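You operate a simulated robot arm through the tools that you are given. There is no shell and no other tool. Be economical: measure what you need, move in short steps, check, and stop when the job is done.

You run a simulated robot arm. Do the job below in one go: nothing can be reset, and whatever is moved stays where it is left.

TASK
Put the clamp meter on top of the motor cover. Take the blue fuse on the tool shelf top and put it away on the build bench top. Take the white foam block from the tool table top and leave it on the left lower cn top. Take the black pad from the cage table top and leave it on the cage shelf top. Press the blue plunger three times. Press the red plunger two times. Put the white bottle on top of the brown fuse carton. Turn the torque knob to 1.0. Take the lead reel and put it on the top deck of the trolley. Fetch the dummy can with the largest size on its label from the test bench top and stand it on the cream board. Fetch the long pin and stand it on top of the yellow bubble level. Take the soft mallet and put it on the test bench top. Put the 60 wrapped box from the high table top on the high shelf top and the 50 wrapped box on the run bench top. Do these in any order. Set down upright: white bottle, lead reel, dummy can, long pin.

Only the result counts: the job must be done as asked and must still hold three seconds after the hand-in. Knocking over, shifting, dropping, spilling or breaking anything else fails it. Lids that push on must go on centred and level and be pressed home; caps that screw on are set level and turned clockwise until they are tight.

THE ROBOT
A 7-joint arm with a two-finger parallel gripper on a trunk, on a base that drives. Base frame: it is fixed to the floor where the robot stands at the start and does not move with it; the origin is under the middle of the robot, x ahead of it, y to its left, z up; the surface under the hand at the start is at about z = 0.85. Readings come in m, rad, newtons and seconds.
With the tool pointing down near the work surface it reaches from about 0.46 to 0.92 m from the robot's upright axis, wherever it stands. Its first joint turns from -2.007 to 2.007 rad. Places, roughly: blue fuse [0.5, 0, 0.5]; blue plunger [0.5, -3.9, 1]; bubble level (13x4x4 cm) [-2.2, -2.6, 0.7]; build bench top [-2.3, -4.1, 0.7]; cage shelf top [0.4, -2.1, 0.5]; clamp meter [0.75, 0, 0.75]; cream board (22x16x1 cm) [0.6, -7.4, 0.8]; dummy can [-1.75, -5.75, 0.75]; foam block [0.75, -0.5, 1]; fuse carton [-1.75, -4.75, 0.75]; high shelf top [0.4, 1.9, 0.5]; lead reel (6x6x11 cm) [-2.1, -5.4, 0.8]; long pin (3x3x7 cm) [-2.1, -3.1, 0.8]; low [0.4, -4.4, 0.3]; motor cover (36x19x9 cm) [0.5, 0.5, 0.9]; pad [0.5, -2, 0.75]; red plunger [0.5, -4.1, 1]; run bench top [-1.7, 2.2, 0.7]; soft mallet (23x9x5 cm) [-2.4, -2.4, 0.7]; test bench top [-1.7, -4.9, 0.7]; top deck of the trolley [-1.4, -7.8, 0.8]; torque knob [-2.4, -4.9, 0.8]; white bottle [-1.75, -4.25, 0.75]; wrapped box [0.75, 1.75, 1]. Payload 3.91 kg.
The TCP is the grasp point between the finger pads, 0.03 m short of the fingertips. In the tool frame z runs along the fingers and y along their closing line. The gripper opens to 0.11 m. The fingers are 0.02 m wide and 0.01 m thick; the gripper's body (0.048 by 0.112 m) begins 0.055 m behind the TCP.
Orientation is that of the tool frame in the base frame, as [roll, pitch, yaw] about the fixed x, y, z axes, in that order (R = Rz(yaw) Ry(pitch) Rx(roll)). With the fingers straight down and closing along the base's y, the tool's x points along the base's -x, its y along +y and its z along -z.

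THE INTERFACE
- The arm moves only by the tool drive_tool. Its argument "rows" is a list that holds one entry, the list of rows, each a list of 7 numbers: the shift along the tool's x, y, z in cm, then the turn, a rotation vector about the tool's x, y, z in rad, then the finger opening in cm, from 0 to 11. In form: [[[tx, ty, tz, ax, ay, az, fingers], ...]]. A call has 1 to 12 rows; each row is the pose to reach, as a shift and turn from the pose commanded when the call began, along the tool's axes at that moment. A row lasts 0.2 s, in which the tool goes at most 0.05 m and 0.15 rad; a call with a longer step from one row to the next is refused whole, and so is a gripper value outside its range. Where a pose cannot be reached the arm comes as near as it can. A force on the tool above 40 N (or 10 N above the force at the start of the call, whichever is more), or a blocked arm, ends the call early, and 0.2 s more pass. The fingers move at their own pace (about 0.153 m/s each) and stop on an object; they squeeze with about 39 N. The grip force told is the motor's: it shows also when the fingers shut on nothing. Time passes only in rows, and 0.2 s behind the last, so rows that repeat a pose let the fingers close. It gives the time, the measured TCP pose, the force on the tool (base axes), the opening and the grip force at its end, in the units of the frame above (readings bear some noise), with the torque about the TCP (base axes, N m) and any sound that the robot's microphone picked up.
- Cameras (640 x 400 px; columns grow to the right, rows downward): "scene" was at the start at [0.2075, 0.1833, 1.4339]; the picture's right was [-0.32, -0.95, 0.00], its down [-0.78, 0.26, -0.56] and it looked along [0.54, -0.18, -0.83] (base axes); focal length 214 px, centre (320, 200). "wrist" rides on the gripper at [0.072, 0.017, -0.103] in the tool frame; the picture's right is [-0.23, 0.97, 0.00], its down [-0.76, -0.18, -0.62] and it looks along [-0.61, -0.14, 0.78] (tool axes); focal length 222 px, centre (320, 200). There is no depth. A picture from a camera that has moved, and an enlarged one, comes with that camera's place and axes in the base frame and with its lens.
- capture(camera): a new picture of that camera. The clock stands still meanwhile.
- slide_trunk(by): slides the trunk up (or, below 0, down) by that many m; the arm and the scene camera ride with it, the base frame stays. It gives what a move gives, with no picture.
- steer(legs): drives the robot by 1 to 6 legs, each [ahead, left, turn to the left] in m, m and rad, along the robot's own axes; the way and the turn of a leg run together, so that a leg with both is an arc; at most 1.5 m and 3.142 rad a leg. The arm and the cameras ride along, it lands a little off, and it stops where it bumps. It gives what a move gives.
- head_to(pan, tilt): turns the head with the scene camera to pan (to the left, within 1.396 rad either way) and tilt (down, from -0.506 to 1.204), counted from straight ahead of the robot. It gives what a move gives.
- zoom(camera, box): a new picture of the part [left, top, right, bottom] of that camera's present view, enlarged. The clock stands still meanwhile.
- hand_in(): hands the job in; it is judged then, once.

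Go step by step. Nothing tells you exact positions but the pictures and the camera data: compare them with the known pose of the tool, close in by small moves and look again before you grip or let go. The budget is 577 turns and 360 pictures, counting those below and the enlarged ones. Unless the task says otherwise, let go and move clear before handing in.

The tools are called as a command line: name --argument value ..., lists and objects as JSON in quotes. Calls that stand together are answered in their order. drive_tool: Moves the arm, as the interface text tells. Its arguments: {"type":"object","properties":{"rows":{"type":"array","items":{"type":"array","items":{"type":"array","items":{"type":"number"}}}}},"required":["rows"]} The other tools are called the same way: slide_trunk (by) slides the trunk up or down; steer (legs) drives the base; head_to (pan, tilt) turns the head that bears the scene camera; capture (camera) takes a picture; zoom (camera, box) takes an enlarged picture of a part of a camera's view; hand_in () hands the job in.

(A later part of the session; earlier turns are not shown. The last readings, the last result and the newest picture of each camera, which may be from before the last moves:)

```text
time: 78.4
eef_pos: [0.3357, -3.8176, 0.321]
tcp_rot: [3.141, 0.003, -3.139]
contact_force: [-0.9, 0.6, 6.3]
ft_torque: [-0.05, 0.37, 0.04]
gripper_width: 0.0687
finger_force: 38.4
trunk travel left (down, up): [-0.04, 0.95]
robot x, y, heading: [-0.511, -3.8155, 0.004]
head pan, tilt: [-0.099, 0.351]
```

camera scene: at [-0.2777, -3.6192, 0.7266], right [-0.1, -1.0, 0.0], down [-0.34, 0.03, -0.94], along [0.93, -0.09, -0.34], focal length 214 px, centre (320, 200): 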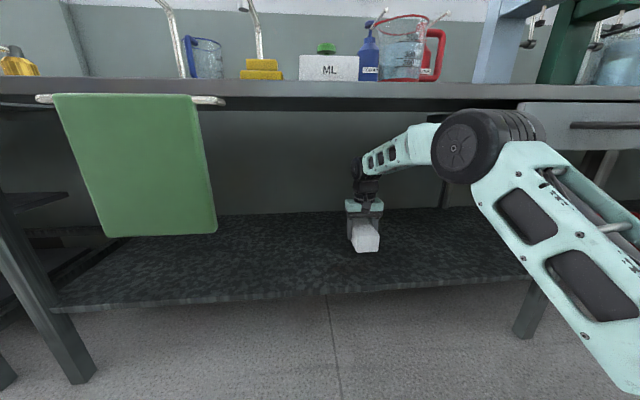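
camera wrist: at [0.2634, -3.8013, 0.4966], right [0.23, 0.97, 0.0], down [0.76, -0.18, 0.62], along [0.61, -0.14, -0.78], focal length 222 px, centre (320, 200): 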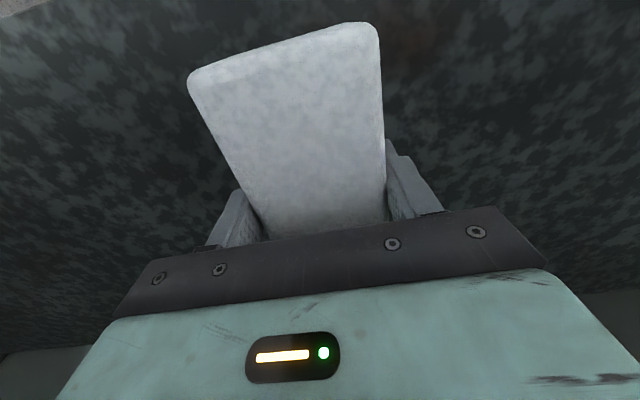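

Contact. Releasing, rising, and backing out.

drive_tool --rows '[[[0, 0, -0.2, 0, 0, 0, 9.5], [0, 0, -0.2, 0, 0, 0, 9.5], [0, 0, -3, 0, 0, 0, 9.5], [0, 0, -7, 0, 0, 0, 9.5], [0, 0, -9, 0, 0, 0, 9.5], [0, 0, -9, 0, 0, 0, 9.5]]]'

steer --legs '[[-0.55, 0, 0]]'

capture --camera "scene"

```text
time: 79.8
eef_pos: [0.3359, -3.818, 0.4106]
tcp_rot: [-3.14, -0.001, -3.14]
contact_force: [0.3, 0.3, -0.7]
ft_torque: [0.0, -0.01, 0.01]
gripper_width: 0.0951
finger_force: 0.1
trunk travel left (down, up): [-0.04, 0.95]
robot x, y, heading: [-0.5131, -3.8161, 0.003]
head pan, tilt: [-0.099, 0.351]
```

```text
time: 83.0
eef_pos: [-0.2125, -3.818, 0.411]
tcp_rot: [-3.14, -0.001, -3.138]
contact_force: [-0.6, -0.3, 0.0]
ft_torque: [0.03, 0.03, 0.01]
gripper_width: 0.0951
finger_force: 0.1
trunk travel left (down, up): [-0.04, 0.95]
robot x, y, heading: [-1.0568, -3.8194, 0.004]
head pan, tilt: [-0.099, 0.351]
```

```text
327 pictures are left
camera scene: at [-0.8255, -3.6204, 0.7266], right [-0.1, -1.0, 0.0], down [-0.34, 0.03, -0.94], along [0.93, -0.09, -0.34], focal length 214 px, centre (320, 200)
```

scene: 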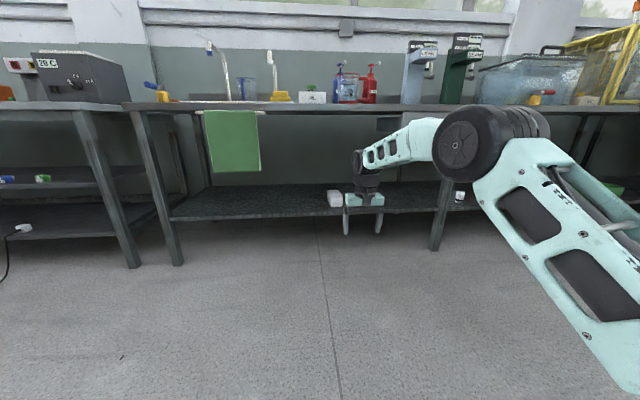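

The foam stays on the lower shelf. Raising the trunk to get to the pumps.

slide_trunk --by 0.4

slide_trunk --by 0.36

steer --legs '[[0.5, 0, 0]]'

head_to --pan 0 --tilt 0.6

capture --camera "scene"

```text
time: 86.8
eef_pos: [-0.2116, -3.8181, 0.8112]
tcp_rot: [-3.14, 0.001, -3.138]
contact_force: [-0.9, -0.1, -0.2]
ft_torque: [0.01, -0.01, 0.01]
gripper_width: 0.0948
finger_force: 0.1
trunk travel left (down, up): [-0.44, 0.55]
robot x, y, heading: [-1.0566, -3.8179, 0.008]
head pan, tilt: [-0.099, 0.351]
```

```text
time: 90.3
eef_pos: [-0.2109, -3.819, 1.1707]
tcp_rot: [3.141, 0.002, -3.137]
contact_force: [-0.4, -0.5, 0.8]
ft_torque: [-0.01, -0.01, -0.01]
gripper_width: 0.0952
finger_force: 0.0
trunk travel left (down, up): [-0.8, 0.19]
robot x, y, heading: [-1.0578, -3.8158, 0.004]
head pan, tilt: [-0.099, 0.351]
```

```text
time: 93.3
eef_pos: [0.2908, -3.8203, 1.1713]
tcp_rot: [-3.142, 0.0, -3.14]
contact_force: [-0.3, 0.0, -1.1]
ft_torque: [0.01, -0.02, 0.01]
gripper_width: 0.0952
finger_force: 0.1
trunk travel left (down, up): [-0.8, 0.19]
robot x, y, heading: [-0.5532, -3.8144, 0.005]
head pan, tilt: [-0.099, 0.351]
```

```text
time: 94.0
eef_pos: [0.2926, -3.8186, 1.1708]
tcp_rot: [-3.14, 0.0, -3.14]
contact_force: [-0.4, 0.0, -1.1]
ft_torque: [-0.02, -0.05, -0.05]
gripper_width: 0.0949
finger_force: 0.1
trunk travel left (down, up): [-0.8, 0.19]
robot x, y, heading: [-0.5532, -3.8172, -0.0]
head pan, tilt: [0.0, 0.6]
```

```text
326 pictures are left
camera scene: at [-0.3264, -3.6103, 1.4639], right [0.0, -1.0, 0.0], down [-0.56, 0.0, -0.83], along [0.83, 0.0, -0.56], focal length 214 px, centre (320, 200)
```

scene: 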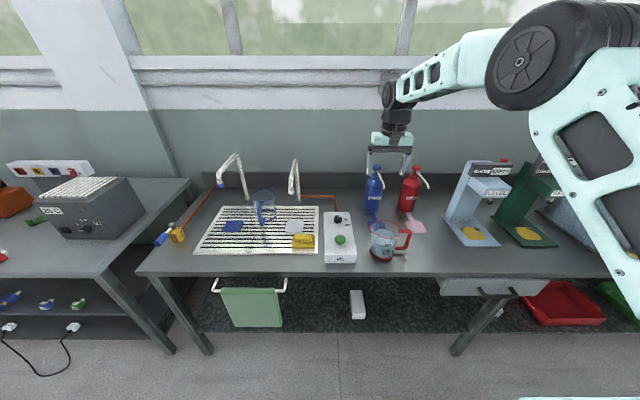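

zoom --camera "scene" --box '[340, 140, 450, 270]'

capture --camera "wrist"

```text
3.08 times, centred on (395, 205) of scene
camera zoom: at [-0.3264, -3.6103, 1.4639], right [0.0, -1.0, 0.0], down [-0.56, 0.0, -0.83], along [0.83, 0.0, -0.56], focal length 660 px, centre (89, 185)
```

zoom: 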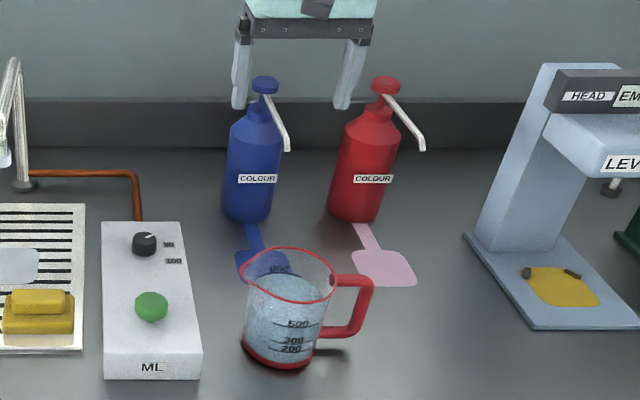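

```text
324 pictures are left
camera wrist: at [0.2193, -3.802, 1.275], right [0.23, 0.97, 0.0], down [0.76, -0.18, 0.62], along [0.61, -0.14, -0.78], focal length 222 px, centre (320, 200)
```

wrist: 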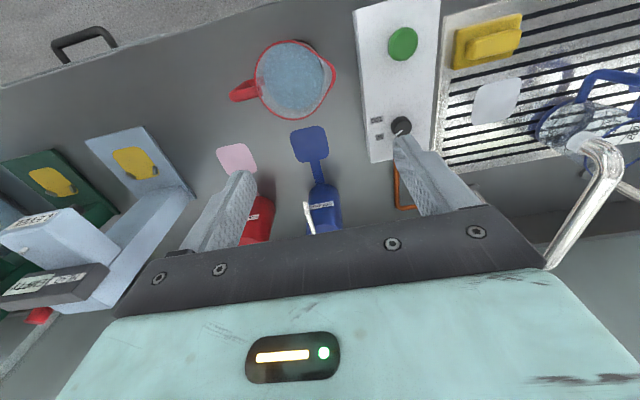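

Counter ≈ z 0.82; the blue plunger is near (0.55, -3.866, ~1.05). Driving 0.25 m nearer with the hand above.

steer --legs '[[0.22, 0, 0]]'

drive_tool --rows '[[[0, 0, -3, 0, 0, 0, 0], [4, 0, -3, 0, 0, 0, 0], [8, 0, -3, 0, 0, 0, 0], [12, 0, -3, 0, 0, 0, 0], [12, 0, -3, 0, 0, 0, 0]]]'

capture --camera "wrist"

capture --camera "scene"

```text
time: 95.7
eef_pos: [0.513, -3.8198, 1.1722]
tcp_rot: [3.141, 0.0, -3.141]
contact_force: [0.2, 0.0, -0.1]
ft_torque: [-0.01, -0.02, 0.0]
gripper_width: 0.0949
finger_force: 0.0
trunk travel left (down, up): [-0.8, 0.19]
robot x, y, heading: [-0.3341, -3.8173, 0.0]
head pan, tilt: [0.0, 0.6]
```

```text
time: 96.9
eef_pos: [0.3908, -3.8195, 1.2001]
tcp_rot: [3.141, 0.0, 3.141]
contact_force: [0.4, -0.3, 0.4]
ft_torque: [-0.02, 0.01, -0.04]
gripper_width: 0.0
finger_force: 38.2
trunk travel left (down, up): [-0.8, 0.19]
robot x, y, heading: [-0.3353, -3.8195, -0.003]
head pan, tilt: [0.0, 0.6]
```

```text
323 pictures are left
camera wrist: at [0.319, -3.8013, 1.3042], right [0.23, 0.97, 0.0], down [0.76, -0.18, 0.62], along [0.61, -0.14, -0.78], focal length 222 px, centre (320, 200)
```

wrist: 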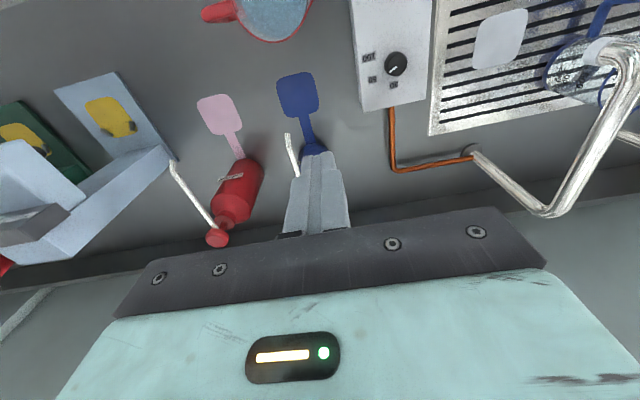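

```text
322 pictures are left
camera scene: at [-0.1055, -3.6103, 1.4638], right [0.0, -1.0, 0.0], down [-0.56, 0.0, -0.83], along [0.83, 0.0, -0.56], focal length 214 px, centre (320, 200)
```

scene: 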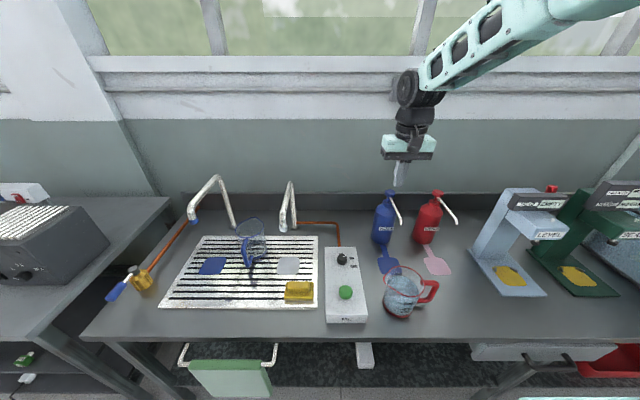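

Caps estimated: blue (0.60, -3.885, 1.02), red (0.59, -4.06, 1.02). Moving above the blue one.

drive_tool --rows '[[[-4, -1.5, 0, 0, 0, 0, 0], [-8, -3, 0, 0, 0, 0, 0], [-12, -4.5, 0, 0, 0, 0, 0], [-16, -6, 0, 0, 0, 0, 0], [-20.5, -6.5, 0, 0, 0, 0, 0], [-20.5, -6.5, 4, 0, 0, 0, 0], [-20.5, -6.5, 8, 0, 0, 0, 0], [-20.5, -6.5, 10, 0, 0, 0, 0], [-20.5, -6.5, 10, 0, 0, 0, 0]]]'

capture --camera "wrist"

zoom --camera "scene" --box '[340, 130, 480, 260]'

```text
time: 98.9
eef_pos: [0.6017, -3.8837, 1.1015]
tcp_rot: [-3.141, -0.002, 3.141]
contact_force: [0.2, -0.5, -0.3]
ft_torque: [0.0, 0.02, -0.02]
gripper_width: 0.0
finger_force: 37.1
out of reach, approached as far as the arm can: row 5, 8, 9
trunk travel left (down, up): [-0.8, 0.19]
robot x, y, heading: [-0.3321, -3.8179, -0.001]
head pan, tilt: [0.0, 0.6]
```

```text
321 pictures are left
camera wrist: at [0.5292, -3.8667, 1.205], right [0.23, 0.97, 0.0], down [0.76, -0.18, 0.62], along [0.61, -0.14, -0.78], focal length 222 px, centre (320, 200)
```

wrist: 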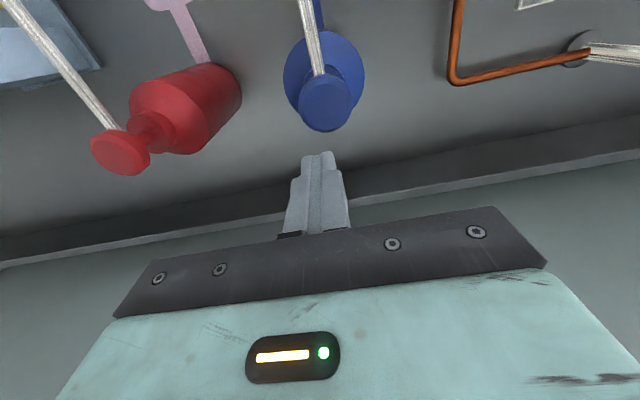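

```text
3.08 times, centred on (410, 195) of scene
camera zoom: at [-0.1054, -3.6103, 1.4638], right [0.0, -1.0, 0.0], down [-0.57, 0.0, -0.82], along [0.82, 0.0, -0.57], focal length 660 px, centre (43, 215)
```

zoom: 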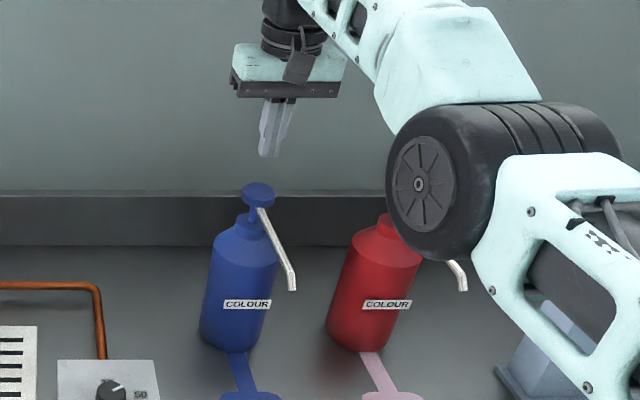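

The arm is at full stretch. I'll retract it 20 cm and drive 0.2 m closer. Refined caps: blue (0.575, -3.872, 1.028), red (0.574, -4.053).

drive_tool --rows '[[[1, 0, -3, 0, 0, 0, 0], [5, 0, -5, 0, 0, 0, 0], [9.5, 0, -5, 0, 0, 0, 0], [14, 0, -5, 0, 0, 0, 0], [18.5, 0, -5, 0, 0, 0, 0], [22.5, 0, -5, 0, 0, 0, 0], [22.5, 0, -5, 0, 0, 0, 0]]]'

steer --legs '[[0.2, 0, 0]]'

capture --camera "wrist"

```text
time: 100.5
eef_pos: [0.5845, -3.8717, 1.1899]
tcp_rot: [-3.141, -0.002, -3.141]
contact_force: [0.3, -0.1, -0.9]
ft_torque: [0.04, -0.02, -0.03]
gripper_width: 0.0004
finger_force: 37.1
out of reach, approached as far as the arm can: row 1, 2, 3, 4, 5, 6, 7
trunk travel left (down, up): [-0.8, 0.19]
robot x, y, heading: [-0.3357, -3.8181, -0.001]
head pan, tilt: [0.0, 0.6]
```

```text
time: 102.1
eef_pos: [0.7848, -3.8722, 1.1895]
tcp_rot: [3.141, 0.002, 3.141]
contact_force: [0.4, -0.9, -0.1]
ft_torque: [0.0, -0.02, 0.01]
gripper_width: 0.0
finger_force: 37.5
trunk travel left (down, up): [-0.8, 0.19]
robot x, y, heading: [-0.1328, -3.8135, -0.006]
head pan, tilt: [0.0, 0.6]
```

```text
319 pictures are left
camera wrist: at [0.7133, -3.855, 1.2939], right [0.23, 0.97, 0.0], down [0.76, -0.18, 0.62], along [0.61, -0.14, -0.78], focal length 222 px, centre (320, 200)
```

wrist: 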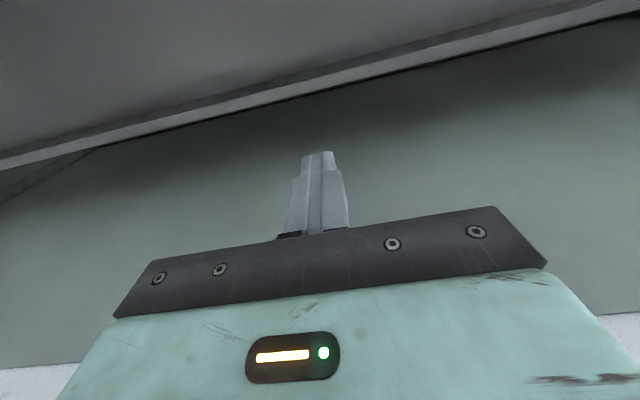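

The arm didn't retract (stuck at its reach limit), so now I'll pull it straight back.

drive_tool --rows '[[[3, 0, 0, 0, 0, 0, 0], [6, 0, 0, 0, 0, 0, 0], [6, 0, 0, 0, 0, 0, 0]]]'

```text
time: 102.9
eef_pos: [0.7824, -3.8667, 1.2002]
tcp_rot: [-3.141, 0.0, 3.142]
contact_force: [0.2, 0.4, 0.5]
ft_torque: [-0.01, 0.0, -0.03]
gripper_width: 0.0
finger_force: 37.4
out of reach, approached as far as the arm can: row 1, 2, 3
trunk travel left (down, up): [-0.8, 0.19]
robot x, y, heading: [-0.1297, -3.8191, 0.003]
head pan, tilt: [0.0, 0.6]
```

drive_tool --rows '[[[2, 0, -2, 0, 0.1, 0, 0], [5, 0, -4, 0, 0.2, 0, 0], [9, 0, -4, 0, 0.3, 0, 0], [13, 0, -4, 0, 0.2, 0, 0], [13, 0, -4, 0, 0.1, 0, 0], [13, 0, -4, 0, 0, 0, 0]]]'

capture --camera "scene"

```text
time: 104.3
eef_pos: [0.6519, -3.868, 1.2411]
tcp_rot: [-3.141, 0.003, -3.141]
contact_force: [0.3, 0.5, -0.2]
ft_torque: [0.0, -0.03, -0.02]
gripper_width: 0.0
finger_force: 37.8
out of reach, approached as far as the arm can: row 1
trunk travel left (down, up): [-0.8, 0.19]
robot x, y, heading: [-0.1343, -3.819, 0.001]
head pan, tilt: [0.0, 0.6]
```

```text
318 pictures are left
camera scene: at [0.0957, -3.6102, 1.4638], right [0.0, -1.0, 0.0], down [-0.57, 0.0, -0.82], along [0.82, 0.0, -0.57], focal length 214 px, centre (320, 200)
```

scene: 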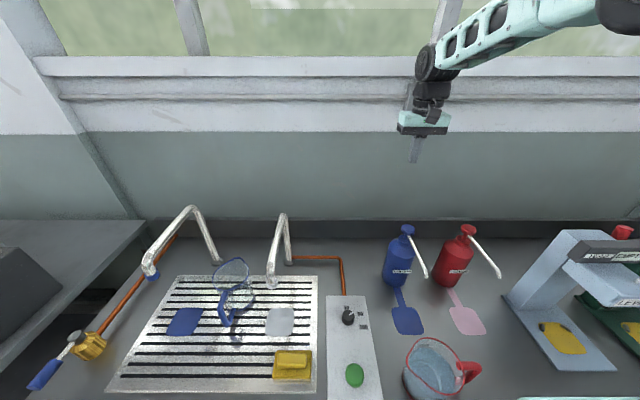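

The arm is free again. Moving over the blue cap at (0.572, -3.871) and coming down to about 1.5 cm above it.

drive_tool --rows '[[[4, -0.2, 2, 0, 0, 0, 0], [8, -0.3, 4, 0, 0, 0, 0], [8, -0.3, 8, 0, 0, 0, 0], [8, -0.3, 12, 0, 0, 0, 0], [8, -0.3, 16, 0, 0, 0, 0], [8, -0.3, 16, 0, 0, 0, 0]]]'

capture --camera "wrist"

zoom --camera "scene" --box '[340, 130, 500, 290]'

```text
time: 105.7
eef_pos: [0.5704, -3.8727, 1.0809]
tcp_rot: [-3.141, 0.001, -3.142]
contact_force: [-0.3, -0.1, 0.2]
ft_torque: [-0.01, -0.03, 0.01]
gripper_width: 0.0
finger_force: 37.5
trunk travel left (down, up): [-0.8, 0.19]
robot x, y, heading: [-0.1324, -3.8115, -0.0]
head pan, tilt: [0.0, 0.6]
```

```text
317 pictures are left
camera wrist: at [0.4984, -3.8553, 1.1846], right [0.23, 0.97, 0.0], down [0.76, -0.18, 0.62], along [0.61, -0.14, -0.78], focal length 222 px, centre (320, 200)
```

wrist: 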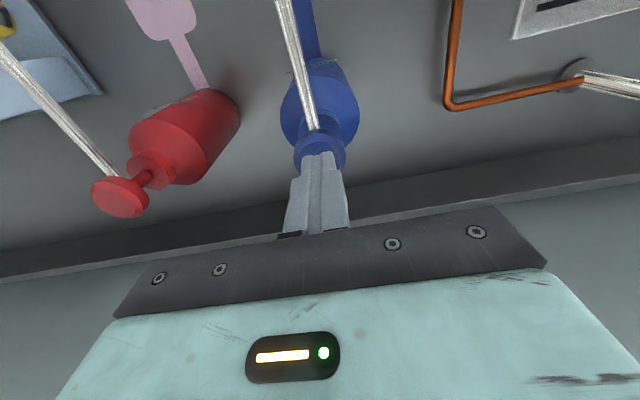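

```text
2.50 times, centred on (420, 210) of scene
camera zoom: at [0.0954, -3.6103, 1.4638], right [0.0, -1.0, 0.0], down [-0.56, 0.0, -0.83], along [0.83, 0.0, -0.56], focal length 536 px, centre (70, 175)
```

zoom: 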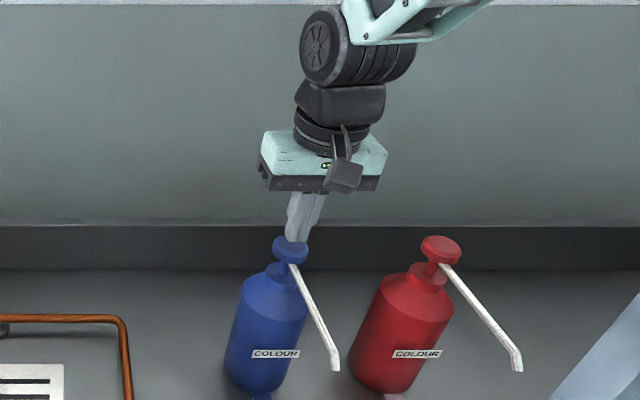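

Aligned over the blue cap. First press, feeling the stroke.

drive_tool --rows '[[[0, 0, 1, 0, 0, 0, 0], [0, 0, 1.5, 0, 0, 0, 0], [0, 0, 2, 0, 0, 0, 0], [0, 0, 2.5, 0, 0, 0, 0], [0, 0, 2.5, 0, 0, 0, 0]]]'

zoom --camera "scene" --box '[340, 130, 500, 290]'

```text
time: 106.9
eef_pos: [0.571, -3.8717, 1.0562]
tcp_rot: [-3.141, 0.001, -3.141]
contact_force: [1.0, -1.2, 3.4]
ft_torque: [-0.1, 0.0, 0.0]
gripper_width: 0.0001
finger_force: 36.8
trunk travel left (down, up): [-0.8, 0.19]
robot x, y, heading: [-0.1329, -3.8167, -0.005]
head pan, tilt: [0.0, 0.6]
```

```text
2.50 times, centred on (420, 210) of scene
camera zoom: at [0.0953, -3.6104, 1.4639], right [0.0, -1.0, 0.0], down [-0.56, 0.0, -0.83], along [0.83, 0.0, -0.56], focal length 536 px, centre (70, 175)
```

zoom: 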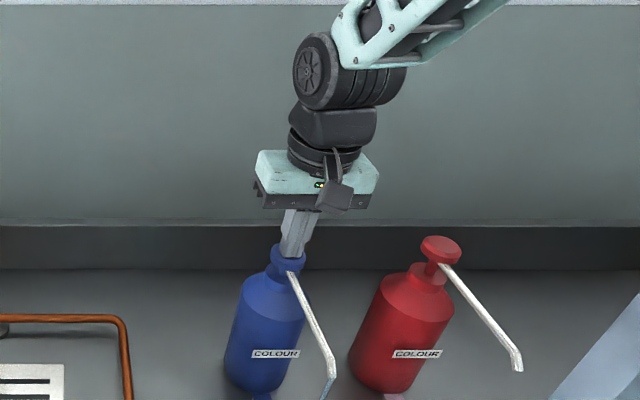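

It is moving under light force; pressing on to the bottom.

drive_tool --rows '[[[0, 0, 0.3, 0, 0, 0, 0], [0, 0, 0.6, 0, 0, 0, 0], [0, 0, 0.9, 0, 0, 0, 0], [0, 0, 0.9, 0, 0, 0, 0]]]'

zoom --camera "scene" --box '[340, 130, 500, 290]'

```text
time: 107.9
eef_pos: [0.5712, -3.8709, 1.0495]
tcp_rot: [3.142, 0.003, 3.141]
contact_force: [0.0, -4.5, 20.2]
ft_torque: [-0.16, 0.0, 0.11]
gripper_width: 0.0
finger_force: 37.6
trunk travel left (down, up): [-0.8, 0.19]
robot x, y, heading: [-0.1322, -3.8177, 0.0]
head pan, tilt: [0.0, 0.6]
heard: click
```

```text
2.50 times, centred on (420, 210) of scene
camera zoom: at [0.0946, -3.6105, 1.4642], right [0.0, -1.0, 0.0], down [-0.56, 0.0, -0.83], along [0.83, 0.0, -0.56], focal length 536 px, centre (70, 175)
```

zoom: 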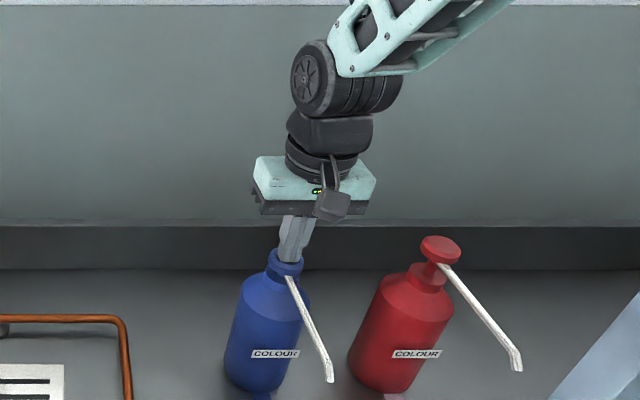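

A click: one press counted. Lifting fully and pressing the second time.

drive_tool --rows '[[[0, 0, -2, 0, 0, 0, 0], [0, 0, -4, 0, 0, 0, 0], [0, 0, -4, 0, 0, 0, 0], [0, 0, -2.5, 0, 0, 0, 0], [0, 0, -1.2, 0, 0, 0, 0], [0, 0, -0.6, 0, 0, 0, 0], [0, 0, -0.3, 0, 0, 0, 0], [0, 0, 0, 0, 0, 0, 0], [0, 0, 0, 0, 0, 0, 0]]]'

```text
time: 109.9
eef_pos: [0.5699, -3.8721, 1.0487]
tcp_rot: [-3.141, 0.002, 3.14]
contact_force: [-4.7, 0.7, 20.4]
ft_torque: [0.05, 0.15, 0.0]
gripper_width: 0.0
finger_force: 37.7
trunk travel left (down, up): [-0.8, 0.19]
robot x, y, heading: [-0.1331, -3.8168, -0.002]
head pan, tilt: [0.0, 0.6]
heard: click
```

drive_tool --rows '[[[0, 0, -2, 0, 0, 0, 0], [0, 0, -4, 0, 0, 0, 0], [0, 0, -4, 0, 0, 0, 0], [0, 0, -2.5, 0, 0, 0, 0], [0, 0, -1.2, 0, 0, 0, 0], [0, 0, -0.6, 0, 0, 0, 0], [0, 0, -0.3, 0, 0, 0, 0], [0, 0, 0, 0, 0, 0, 0], [0, 0, 0, 0, 0, 0, 0]]]'

drive_tool --rows '[[[0, 0, -2, 0, 0, 0, 0], [0, 0, -5, 0, 0, 0, 0], [0, 0, -8, 0, 0, 0, 0], [0, 0, -8, 0, 0, 0, 0]]]'

capture --camera "scene"

capture --camera "wrist"

```text
time: 111.9
eef_pos: [0.5711, -3.8714, 1.049]
tcp_rot: [-3.141, 0.002, 3.14]
contact_force: [-0.8, -0.5, 22.0]
ft_torque: [0.0, 0.08, 0.0]
gripper_width: 0.0
finger_force: 37.7
trunk travel left (down, up): [-0.8, 0.19]
robot x, y, heading: [-0.133, -3.8157, 0.003]
head pan, tilt: [0.0, 0.6]
heard: click
```

```text
time: 112.9
eef_pos: [0.571, -3.8721, 1.1269]
tcp_rot: [3.141, -0.002, 3.141]
contact_force: [0.6, 0.3, 0.6]
ft_torque: [-0.02, -0.02, 0.0]
gripper_width: 0.0001
finger_force: 37.5
trunk travel left (down, up): [-0.8, 0.19]
robot x, y, heading: [-0.1327, -3.8168, 0.003]
head pan, tilt: [0.0, 0.6]
```

```text
313 pictures are left
camera scene: at [0.0955, -3.6102, 1.4638], right [0.0, -1.0, 0.0], down [-0.56, 0.0, -0.83], along [0.83, 0.0, -0.56], focal length 214 px, centre (320, 200)
```

scene: 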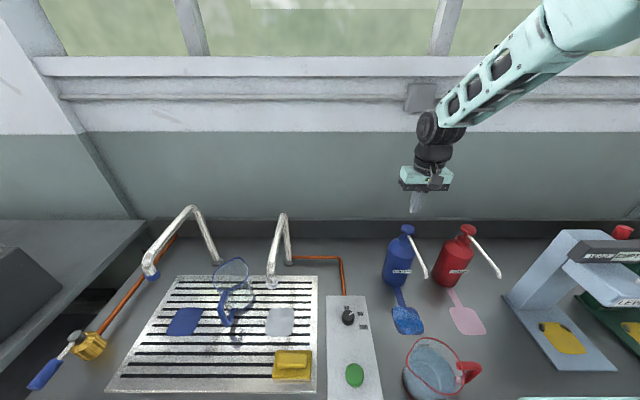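

```text
312 pictures are left
camera wrist: at [0.4988, -3.8546, 1.2317], right [0.23, 0.97, 0.0], down [0.76, -0.18, 0.62], along [0.61, -0.14, -0.78], focal length 222 px, centre (320, 200)
```

wrist: 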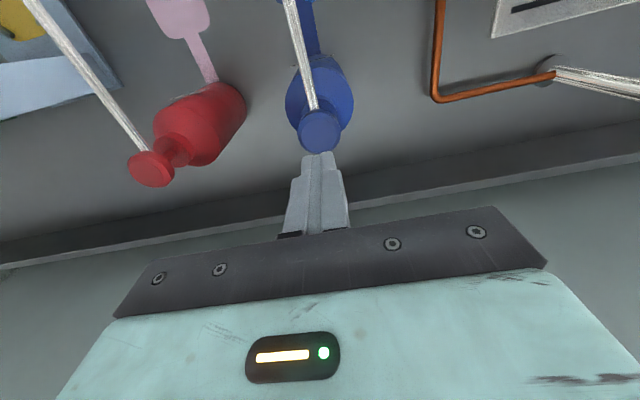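

Blue done three times. Moving 18 cm right over the red cap and pressing.

drive_tool --rows '[[[0, -4.5, 0, 0, 0, 0, 0], [0, -9, 0, 0, 0, 0, 0], [0, -13.5, 0, 0, 0, 0, 0], [0, -18, 0, 0, 0, 0, 0], [0, -18, 2, 0, 0, 0, 0], [0, -18, 4.6, 0, 0, 0, 0], [0, -18, 4.6, 0, 0, 0, 0]]]'

capture --camera "wrist"

zoom --camera "scene" --box '[380, 130, 540, 290]'

```text
time: 114.5
eef_pos: [0.5697, -4.0511, 1.0832]
tcp_rot: [3.141, -0.001, 3.141]
contact_force: [0.1, 0.5, 0.5]
ft_torque: [-0.03, 0.01, 0.01]
gripper_width: 0.0
finger_force: 37.3
trunk travel left (down, up): [-0.8, 0.19]
robot x, y, heading: [-0.1311, -3.8151, 0.0]
head pan, tilt: [0.0, 0.6]
```

```text
311 pictures are left
camera wrist: at [0.498, -4.0336, 1.1856], right [0.23, 0.97, 0.0], down [0.76, -0.18, 0.62], along [0.61, -0.14, -0.78], focal length 222 px, centre (320, 200)
```

wrist: 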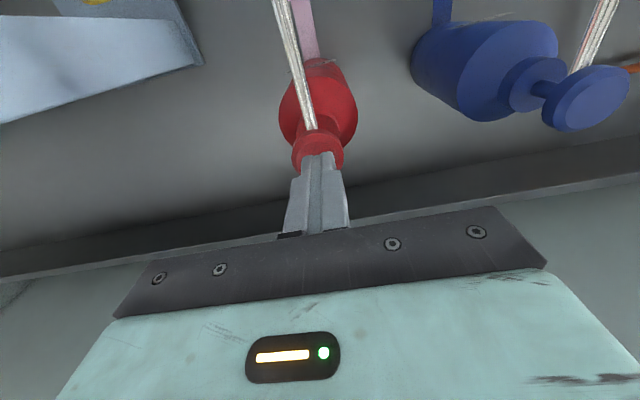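

```text
2.50 times, centred on (460, 210) of scene
camera zoom: at [0.0955, -3.6104, 1.4638], right [0.0, -1.0, 0.0], down [-0.56, 0.0, -0.83], along [0.83, 0.0, -0.56], focal length 536 px, centre (-30, 175)
```

zoom: 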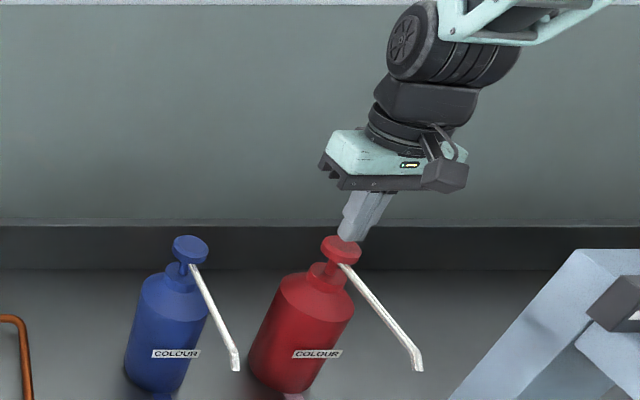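

drive_tool --rows '[[[0, 0, 1, 0, 0, 0, 0], [0, 0, 1.8, 0, 0, 0, 0], [0, 0, 2.4, 0, 0, 0, 0], [0, 0, 2.8, 0, 0, 0, 0], [0, 0, 3.1, 0, 0, 0, 0], [0, 0, 3.4, 0, 0, 0, 0], [0, 0, 3.4, 0, 0, 0, 0]]]'

```text
time: 116.1
eef_pos: [0.5707, -4.0515, 1.0486]
tcp_rot: [-3.142, 0.001, -3.141]
contact_force: [-0.7, -1.2, 23.1]
ft_torque: [-0.03, 0.02, -0.03]
gripper_width: 0.0
finger_force: 37.4
trunk travel left (down, up): [-0.8, 0.19]
robot x, y, heading: [-0.1331, -3.8173, 0.003]
head pan, tilt: [0.0, 0.6]
heard: click
```

drive_tool --rows '[[[0, 0, -2, 0, 0, 0, 0], [0, 0, -4, 0, 0, 0, 0], [0, 0, -4, 0, 0, 0, 0], [0, 0, -2.5, 0, 0, 0, 0], [0, 0, -1.2, 0, 0, 0, 0], [0, 0, -0.6, 0, 0, 0, 0], [0, 0, -0.3, 0, 0, 0, 0], [0, 0, 0, 0, 0, 0, 0], [0, 0, 0, 0, 0, 0, 0]]]'

drive_tool --rows '[[[0, 0, -2, 0, 0, 0, 0], [0, 0, -5, 0, 0, 0, 0], [0, 0, -8, 0, 0, 0, 0], [0, 0, -12, 0, 0, 0, 0], [4, 3, -12, 0, 0, 0, 0], [8, 6, -12, 0, 0, 0, 0], [12, 9, -12, 0, 0, 0, 5], [15, 12, -12, 0, 0, 0, 8], [15, 12, -12, 0, 0, 0, 8]]]'

capture --camera "scene"

```text
time: 118.1
eef_pos: [0.5703, -4.0495, 1.049]
tcp_rot: [-3.141, 0.003, -3.141]
contact_force: [-2.2, 1.1, 22.5]
ft_torque: [0.03, 0.14, 0.1]
gripper_width: 0.0
finger_force: 38.2
trunk travel left (down, up): [-0.8, 0.19]
robot x, y, heading: [-0.1326, -3.8183, -0.003]
head pan, tilt: [0.0, 0.6]
heard: click
```

```text
time: 120.1
eef_pos: [0.4218, -3.9301, 1.1665]
tcp_rot: [3.141, 0.0, 3.14]
contact_force: [0.7, -1.8, 0.3]
ft_torque: [-0.02, 0.03, 0.02]
gripper_width: 0.08
finger_force: 0.0
trunk travel left (down, up): [-0.8, 0.19]
robot x, y, heading: [-0.133, -3.8164, 0.001]
head pan, tilt: [0.0, 0.6]
```

```text
309 pictures are left
camera scene: at [0.0954, -3.6103, 1.4638], right [0.0, -1.0, 0.0], down [-0.56, 0.0, -0.83], along [0.83, 0.0, -0.56], focal length 214 px, centre (320, 200)
```

scene: 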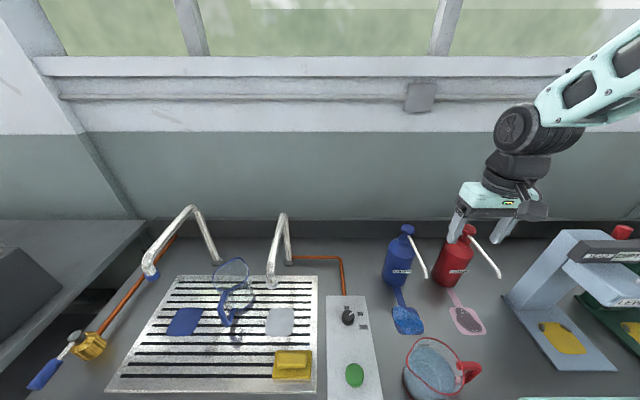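

Both pumps done. Backing off and driving left to the cage table for the black pad.

steer --legs '[[-0.4, 0, 0], [0, 1.0, 0], [0, 0.85, 0]]'

steer --legs '[[0.15, 0, 0]]'

capture --camera "scene"

capture --camera "wrist"

```text
time: 131.5
eef_pos: [0.0236, -2.0853, 1.1652]
tcp_rot: [3.141, 0.0, 3.139]
contact_force: [1.0, -0.2, 1.1]
ft_torque: [0.0, 0.03, -0.02]
gripper_width: 0.0797
finger_force: 0.0
trunk travel left (down, up): [-0.8, 0.19]
robot x, y, heading: [-0.5318, -1.9688, -0.003]
head pan, tilt: [0.0, 0.6]
```

```text
time: 132.9
eef_pos: [0.1719, -2.0868, 1.1668]
tcp_rot: [3.141, 0.0, 3.138]
contact_force: [0.0, 0.3, 0.8]
ft_torque: [-0.02, 0.01, 0.02]
gripper_width: 0.0799
finger_force: 0.0
trunk travel left (down, up): [-0.8, 0.19]
robot x, y, heading: [-0.3814, -1.9689, -0.009]
head pan, tilt: [0.0, 0.6]
```

```text
308 pictures are left
camera scene: at [-0.1524, -1.7645, 1.4638], right [0.0, -1.0, 0.0], down [-0.56, 0.0, -0.83], along [0.83, 0.0, -0.56], focal length 214 px, centre (320, 200)
```

scene: 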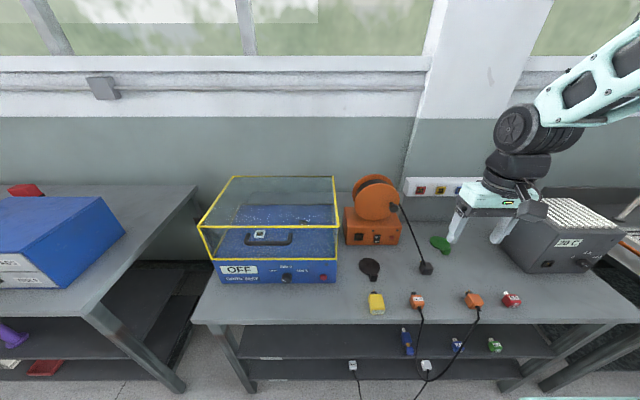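

```text
307 pictures are left
camera wrist: at [0.0997, -2.0696, 1.2703], right [0.23, 0.97, 0.0], down [0.76, -0.18, 0.62], along [0.61, -0.14, -0.78], focal length 222 px, centre (320, 200)
```

wrist: 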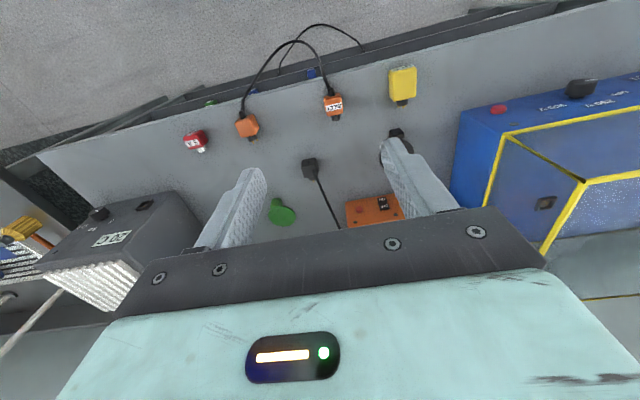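

zoom --camera "scene" --box '[330, 230, 450, 310]'

zoom --camera "scene" --box '[190, 300, 560, 400]'

```text
5.00 times, centred on (390, 270) of scene
camera zoom: at [-0.1524, -1.7645, 1.4638], right [0.0, -1.0, 0.0], down [-0.56, 0.0, -0.83], along [0.83, 0.0, -0.56], focal length 1072 px, centre (-30, -150)
```

zoom: 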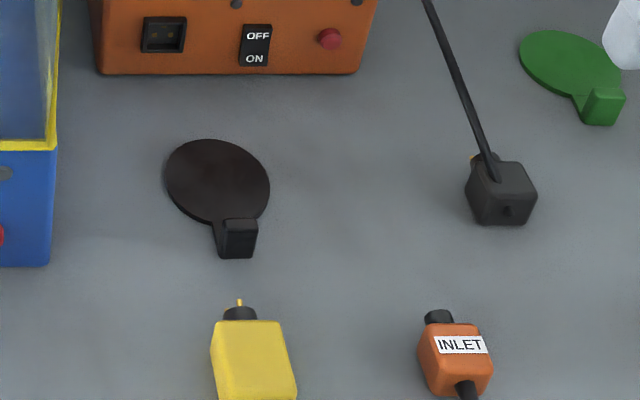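

```text
1.73 times, centred on (375, 350) of scene
camera zoom: at [-0.1524, -1.7645, 1.4638], right [0.0, -1.0, 0.0], down [-0.56, 0.0, -0.83], along [0.83, 0.0, -0.56], focal length 371 px, centre (225, -60)
```

zoom: 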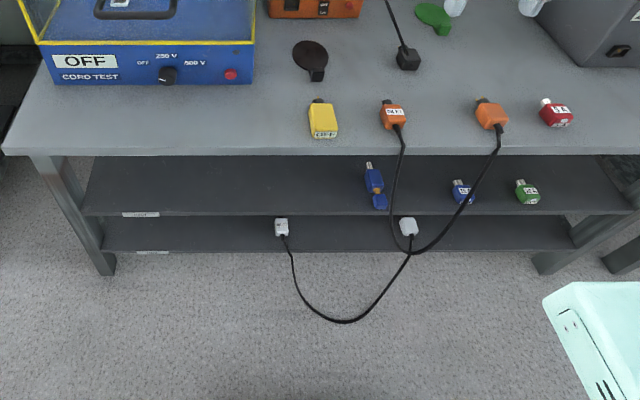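

zoom --camera "scene" --box '[230, 340, 310, 390]'

```text
8.00 times, centred on (270, 365) of scene
camera zoom: at [-0.1524, -1.7645, 1.4638], right [0.0, -1.0, 0.0], down [-0.56, 0.0, -0.83], along [0.83, 0.0, -0.56], focal length 1716 px, centre (720, -1120)
```

zoom: 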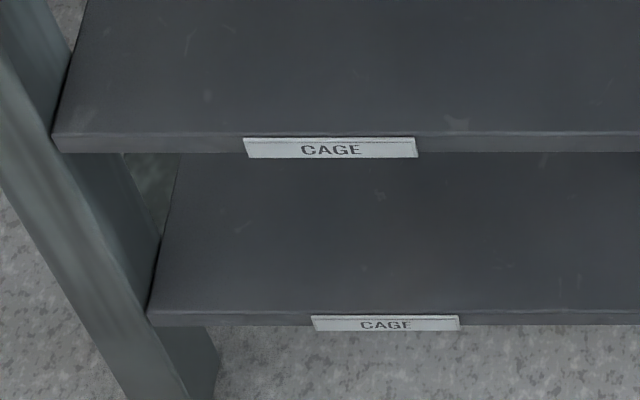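

Both lower decks say CAGE; the z ≈ 0.5 one is the shelf. I'll turn the tool half a turn (camera side up when horizontal) so the pad's tab can be gripped from the front.

drive_tool --rows '[[[0, 1, 0, 0, 0, 0.143, 8], [0, 2, 0, 0, 0, 0.286, 8], [0, 3, 0, 0, 0, 0.428, 8], [0, 4, 0, 0, 0, 0.571, 8], [0, 5, 0, 0, 0, 0.714, 8], [0, 6, 0, 0, 0, 0.857, 8], [0, 7, 0, 0, 0, 1.0, 8], [0, 8, 0, 0, 0, 1.142, 8], [0, 9, 0, 0, 0, 1.285, 8], [0, 10, 0, 0, 0, 1.428, 8], [0, 11, 0, 0, 0, 1.571, 8], [0, 11, 0, 0, 0, 1.571, 8]]]'

drive_tool --rows '[[[0, 0, 0, 0, 0, 0.143, 8], [0, 0, 0, 0, 0, 0.286, 8], [0, 0, 0, 0, 0, 0.428, 8], [0, 0, 0, 0, 0, 0.571, 8], [0, 0, 0, 0, 0, 0.714, 8], [0, 0, 0, 0, 0, 0.857, 8], [0, 0, 0, 0, 0, 1.0, 8], [0, 0, 0, 0, 0, 1.142, 8], [0, 0, 0, 0, 0, 1.285, 8], [0, 0, 0, 0, 0, 1.428, 8], [0, 0, 0, 0, 0, 1.571, 8], [0, 0, 0, 0, 0, 1.571, 8]]]'

capture --camera "scene"

```text
time: 135.5
eef_pos: [0.1721, -1.9782, 1.1661]
tcp_rot: [-3.141, 0.001, 1.562]
contact_force: [-0.3, -0.2, 0.2]
ft_torque: [-0.02, 0.02, 0.01]
gripper_width: 0.08
finger_force: 0.0
trunk travel left (down, up): [-0.8, 0.19]
robot x, y, heading: [-0.3831, -1.9712, -0.001]
head pan, tilt: [0.0, 0.6]
```

```text
time: 138.1
eef_pos: [0.1716, -1.9768, 1.1658]
tcp_rot: [-3.139, 0.001, -0.006]
contact_force: [0.1, 0.2, 0.2]
ft_torque: [0.0, 0.0, 0.0]
gripper_width: 0.0799
finger_force: 0.0
trunk travel left (down, up): [-0.8, 0.19]
robot x, y, heading: [-0.3807, -1.9684, -0.006]
head pan, tilt: [0.0, 0.6]
```

```text
303 pictures are left
camera scene: at [-0.1523, -1.7645, 1.4638], right [0.0, -1.0, 0.0], down [-0.56, 0.0, -0.83], along [0.83, 0.0, -0.56], focal length 214 px, centre (320, 200)
```

scene: 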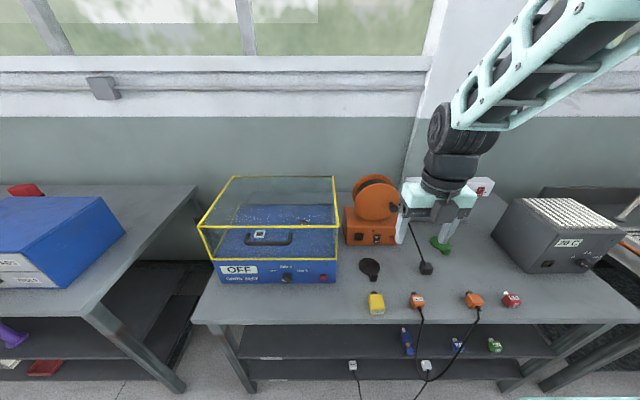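

The turn worked. Backing up, then pitching the tool forward to about 33° below horizontal.

steer --legs '[[-0.35, 0, 0]]'

drive_tool --rows '[[[3, 0, 0, 0, 0.143, 0, 8], [6, 0, 0, 0, 0.286, 0, 8], [9, 0, 0, 0, 0.428, 0, 8], [12, 0, 0, 0, 0.571, 0, 8], [15, 0, 0, 0, 0.714, 0, 8], [18, 0, 0, 0, 0.857, 0, 8], [20, 0, 0, 0, 1.0, 0, 8], [20, 0, 0, 0, 1.0, 0, 8]]]'

slide_trunk --by -0.25

capture --camera "scene"

capture --camera "wrist"

```text
time: 140.4
eef_pos: [-0.18, -1.9766, 1.1662]
tcp_rot: [-3.14, 0.003, -0.006]
contact_force: [-0.3, -1.0, -0.2]
ft_torque: [0.0, -0.01, -0.03]
gripper_width: 0.08
finger_force: 0.1
trunk travel left (down, up): [-0.8, 0.19]
robot x, y, heading: [-0.7365, -1.969, -0.009]
head pan, tilt: [0.0, 0.6]
```

```text
time: 142.2
eef_pos: [0.0202, -1.9775, 1.1656]
tcp_rot: [-3.14, -1.0, -0.009]
contact_force: [0.0, 0.4, 0.0]
ft_torque: [-0.01, 0.02, -0.01]
gripper_width: 0.08
finger_force: 0.0
trunk travel left (down, up): [-0.8, 0.19]
robot x, y, heading: [-0.7327, -1.9658, -0.007]
head pan, tilt: [0.0, 0.6]
```

```text
time: 144.7
eef_pos: [0.0199, -1.9773, 0.9155]
tcp_rot: [-3.138, -1.0, -0.007]
contact_force: [0.1, -0.1, 0.0]
ft_torque: [-0.02, -0.02, -0.01]
gripper_width: 0.0801
finger_force: 0.0
trunk travel left (down, up): [-0.55, 0.44]
robot x, y, heading: [-0.7358, -1.9681, -0.01]
head pan, tilt: [0.0, 0.6]
```

```text
302 pictures are left
camera scene: at [-0.504, -1.7631, 1.2138], right [-0.01, -1.0, 0.0], down [-0.56, 0.0, -0.83], along [0.83, -0.01, -0.56], focal length 214 px, centre (320, 200)
```

scene: 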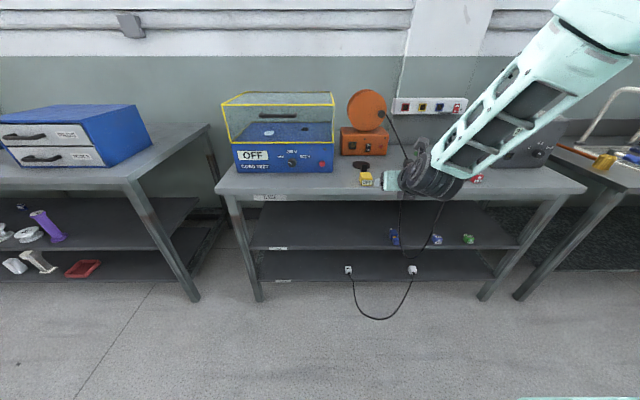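

```text
301 pictures are left
camera wrist: at [-0.0279, -1.9945, 1.0328], right [-0.13, -0.97, -0.19], down [-0.93, 0.18, -0.3], along [0.33, 0.14, -0.93], focal length 222 px, centre (320, 200)
```

wrist: 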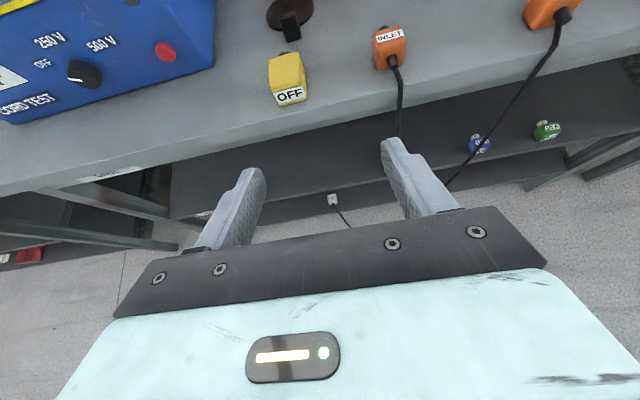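

The yellow plug stands before the pad's tab, so I'll make the tool steeper (~49° down) and come over it.

drive_tool --rows '[[[1.7, -1.2, -1.1, 0, -0.14, 0, 8], [3.4, -2.4, -2.2, 0, -0.28, 0, 8], [3.4, -2.4, -2.2, 0, -0.28, 0, 8]]]'

steer --legs '[[0.2, 0, 0]]'

capture --camera "wrist"

capture --camera "scene"

```text
time: 145.5
eef_pos: [0.0205, -1.9567, 0.9544]
tcp_rot: [3.137, -0.737, -0.007]
contact_force: [0.2, 0.0, -0.9]
ft_torque: [0.01, 0.02, 0.06]
gripper_width: 0.08
finger_force: 0.0
out of reach, approached as far as the arm can: row 2, 3
trunk travel left (down, up): [-0.55, 0.44]
robot x, y, heading: [-0.7328, -1.9648, -0.008]
head pan, tilt: [0.0, 0.6]
```

```text
time: 147.1
eef_pos: [0.2203, -1.9607, 0.9541]
tcp_rot: [3.134, -0.738, -0.009]
contact_force: [0.6, -0.2, 0.4]
ft_torque: [-0.01, 0.01, 0.01]
gripper_width: 0.08
finger_force: 0.1
trunk travel left (down, up): [-0.55, 0.44]
robot x, y, heading: [-0.5329, -1.9712, -0.008]
head pan, tilt: [0.0, 0.6]
```

```text
300 pictures are left
camera wrist: at [0.2041, -1.9763, 1.0794], right [-0.18, -0.97, -0.15], down [-0.98, 0.19, -0.05], along [0.08, 0.14, -0.99], focal length 222 px, centre (320, 200)
```

wrist: 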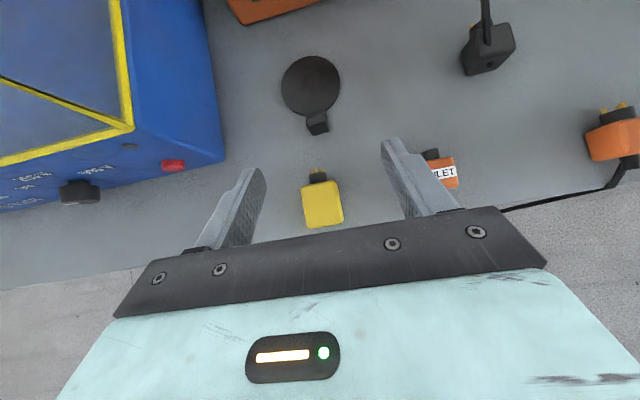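

```text
299 pictures are left
camera scene: at [-0.3037, -1.765, 1.2138], right [-0.01, -1.0, 0.0], down [-0.56, 0.0, -0.83], along [0.82, -0.01, -0.56], focal length 214 px, centre (320, 200)
```

scene: 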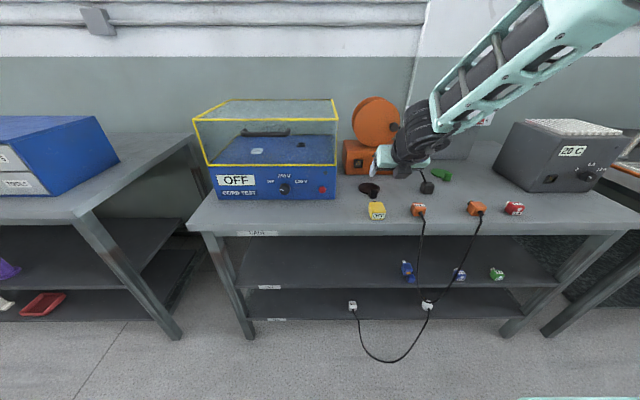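

Tab at about (0.3115, -1.9525). I'll approach mostly along the tool axis, stopping 4 cm short to look.

drive_tool --rows '[[[-0.5, -0.4, 4, 0, 0, 0, 6], [-1.3, -0.8, 8, 0, 0, 0, 6], [-1.3, -0.8, 9.5, 0, 0, 0, 6], [-1.3, -0.8, 9.5, 0, 0, 0, 6]]]'

capture --camera "wrist"

```text
time: 148.1
eef_pos: [0.2743, -1.954, 0.8741]
tcp_rot: [3.134, -0.738, -0.011]
contact_force: [-0.6, -0.3, 0.4]
ft_torque: [0.02, 0.02, 0.0]
gripper_width: 0.0599
finger_force: 0.1
trunk travel left (down, up): [-0.55, 0.44]
robot x, y, heading: [-0.5335, -1.9724, -0.012]
head pan, tilt: [0.0, 0.6]
```

```text
298 pictures are left
camera wrist: at [0.2583, -1.9695, 1.0003], right [-0.18, -0.97, -0.15], down [-0.98, 0.19, -0.05], along [0.08, 0.14, -0.99], focal length 222 px, centre (320, 200)
```

wrist: 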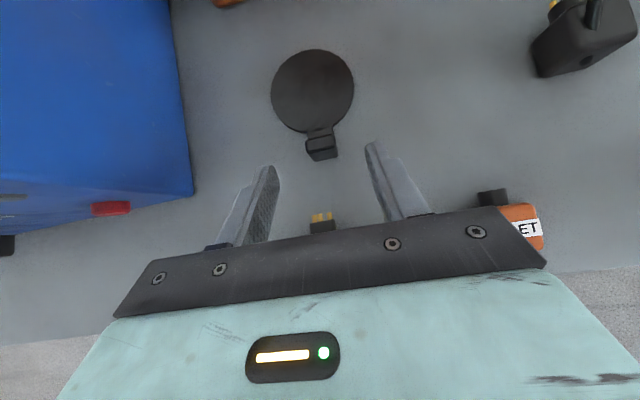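

Centred. Going the last 3.8 cm and closing.

drive_tool --rows '[[[0, 0, 2, 0, 0, 0, 6], [0, 0, 3.2, 0, 0, 0, 6], [0, 0, 3.8, 0, 0, 0, 6], [0, 0, 3.8, 0, 0, 0, 6], [0, 0, 3.8, 0, 0, 0, 0], [0, 0, 3.8, 0, 0, 0, 0], [0, 0, 3.8, 0, 0, 0, 0]]]'

capture --camera "wrist"

```text
time: 149.7
eef_pos: [0.2996, -1.9538, 0.8462]
tcp_rot: [3.134, -0.738, -0.01]
contact_force: [-0.6, -0.4, -0.1]
ft_torque: [0.08, 0.0, 0.03]
gripper_width: 0.0229
finger_force: 38.7
trunk travel left (down, up): [-0.55, 0.44]
robot x, y, heading: [-0.5322, -1.969, -0.006]
head pan, tilt: [0.0, 0.6]
```

```text
297 pictures are left
camera wrist: at [0.2836, -1.9699, 0.9722], right [-0.18, -0.97, -0.15], down [-0.98, 0.19, -0.05], along [0.08, 0.14, -0.99], focal length 222 px, centre (320, 200)
```

wrist: 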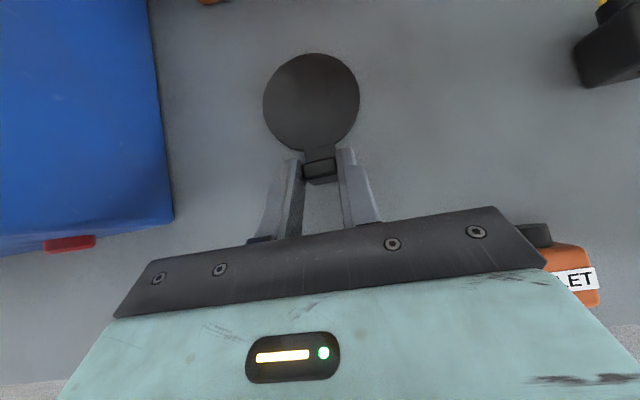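

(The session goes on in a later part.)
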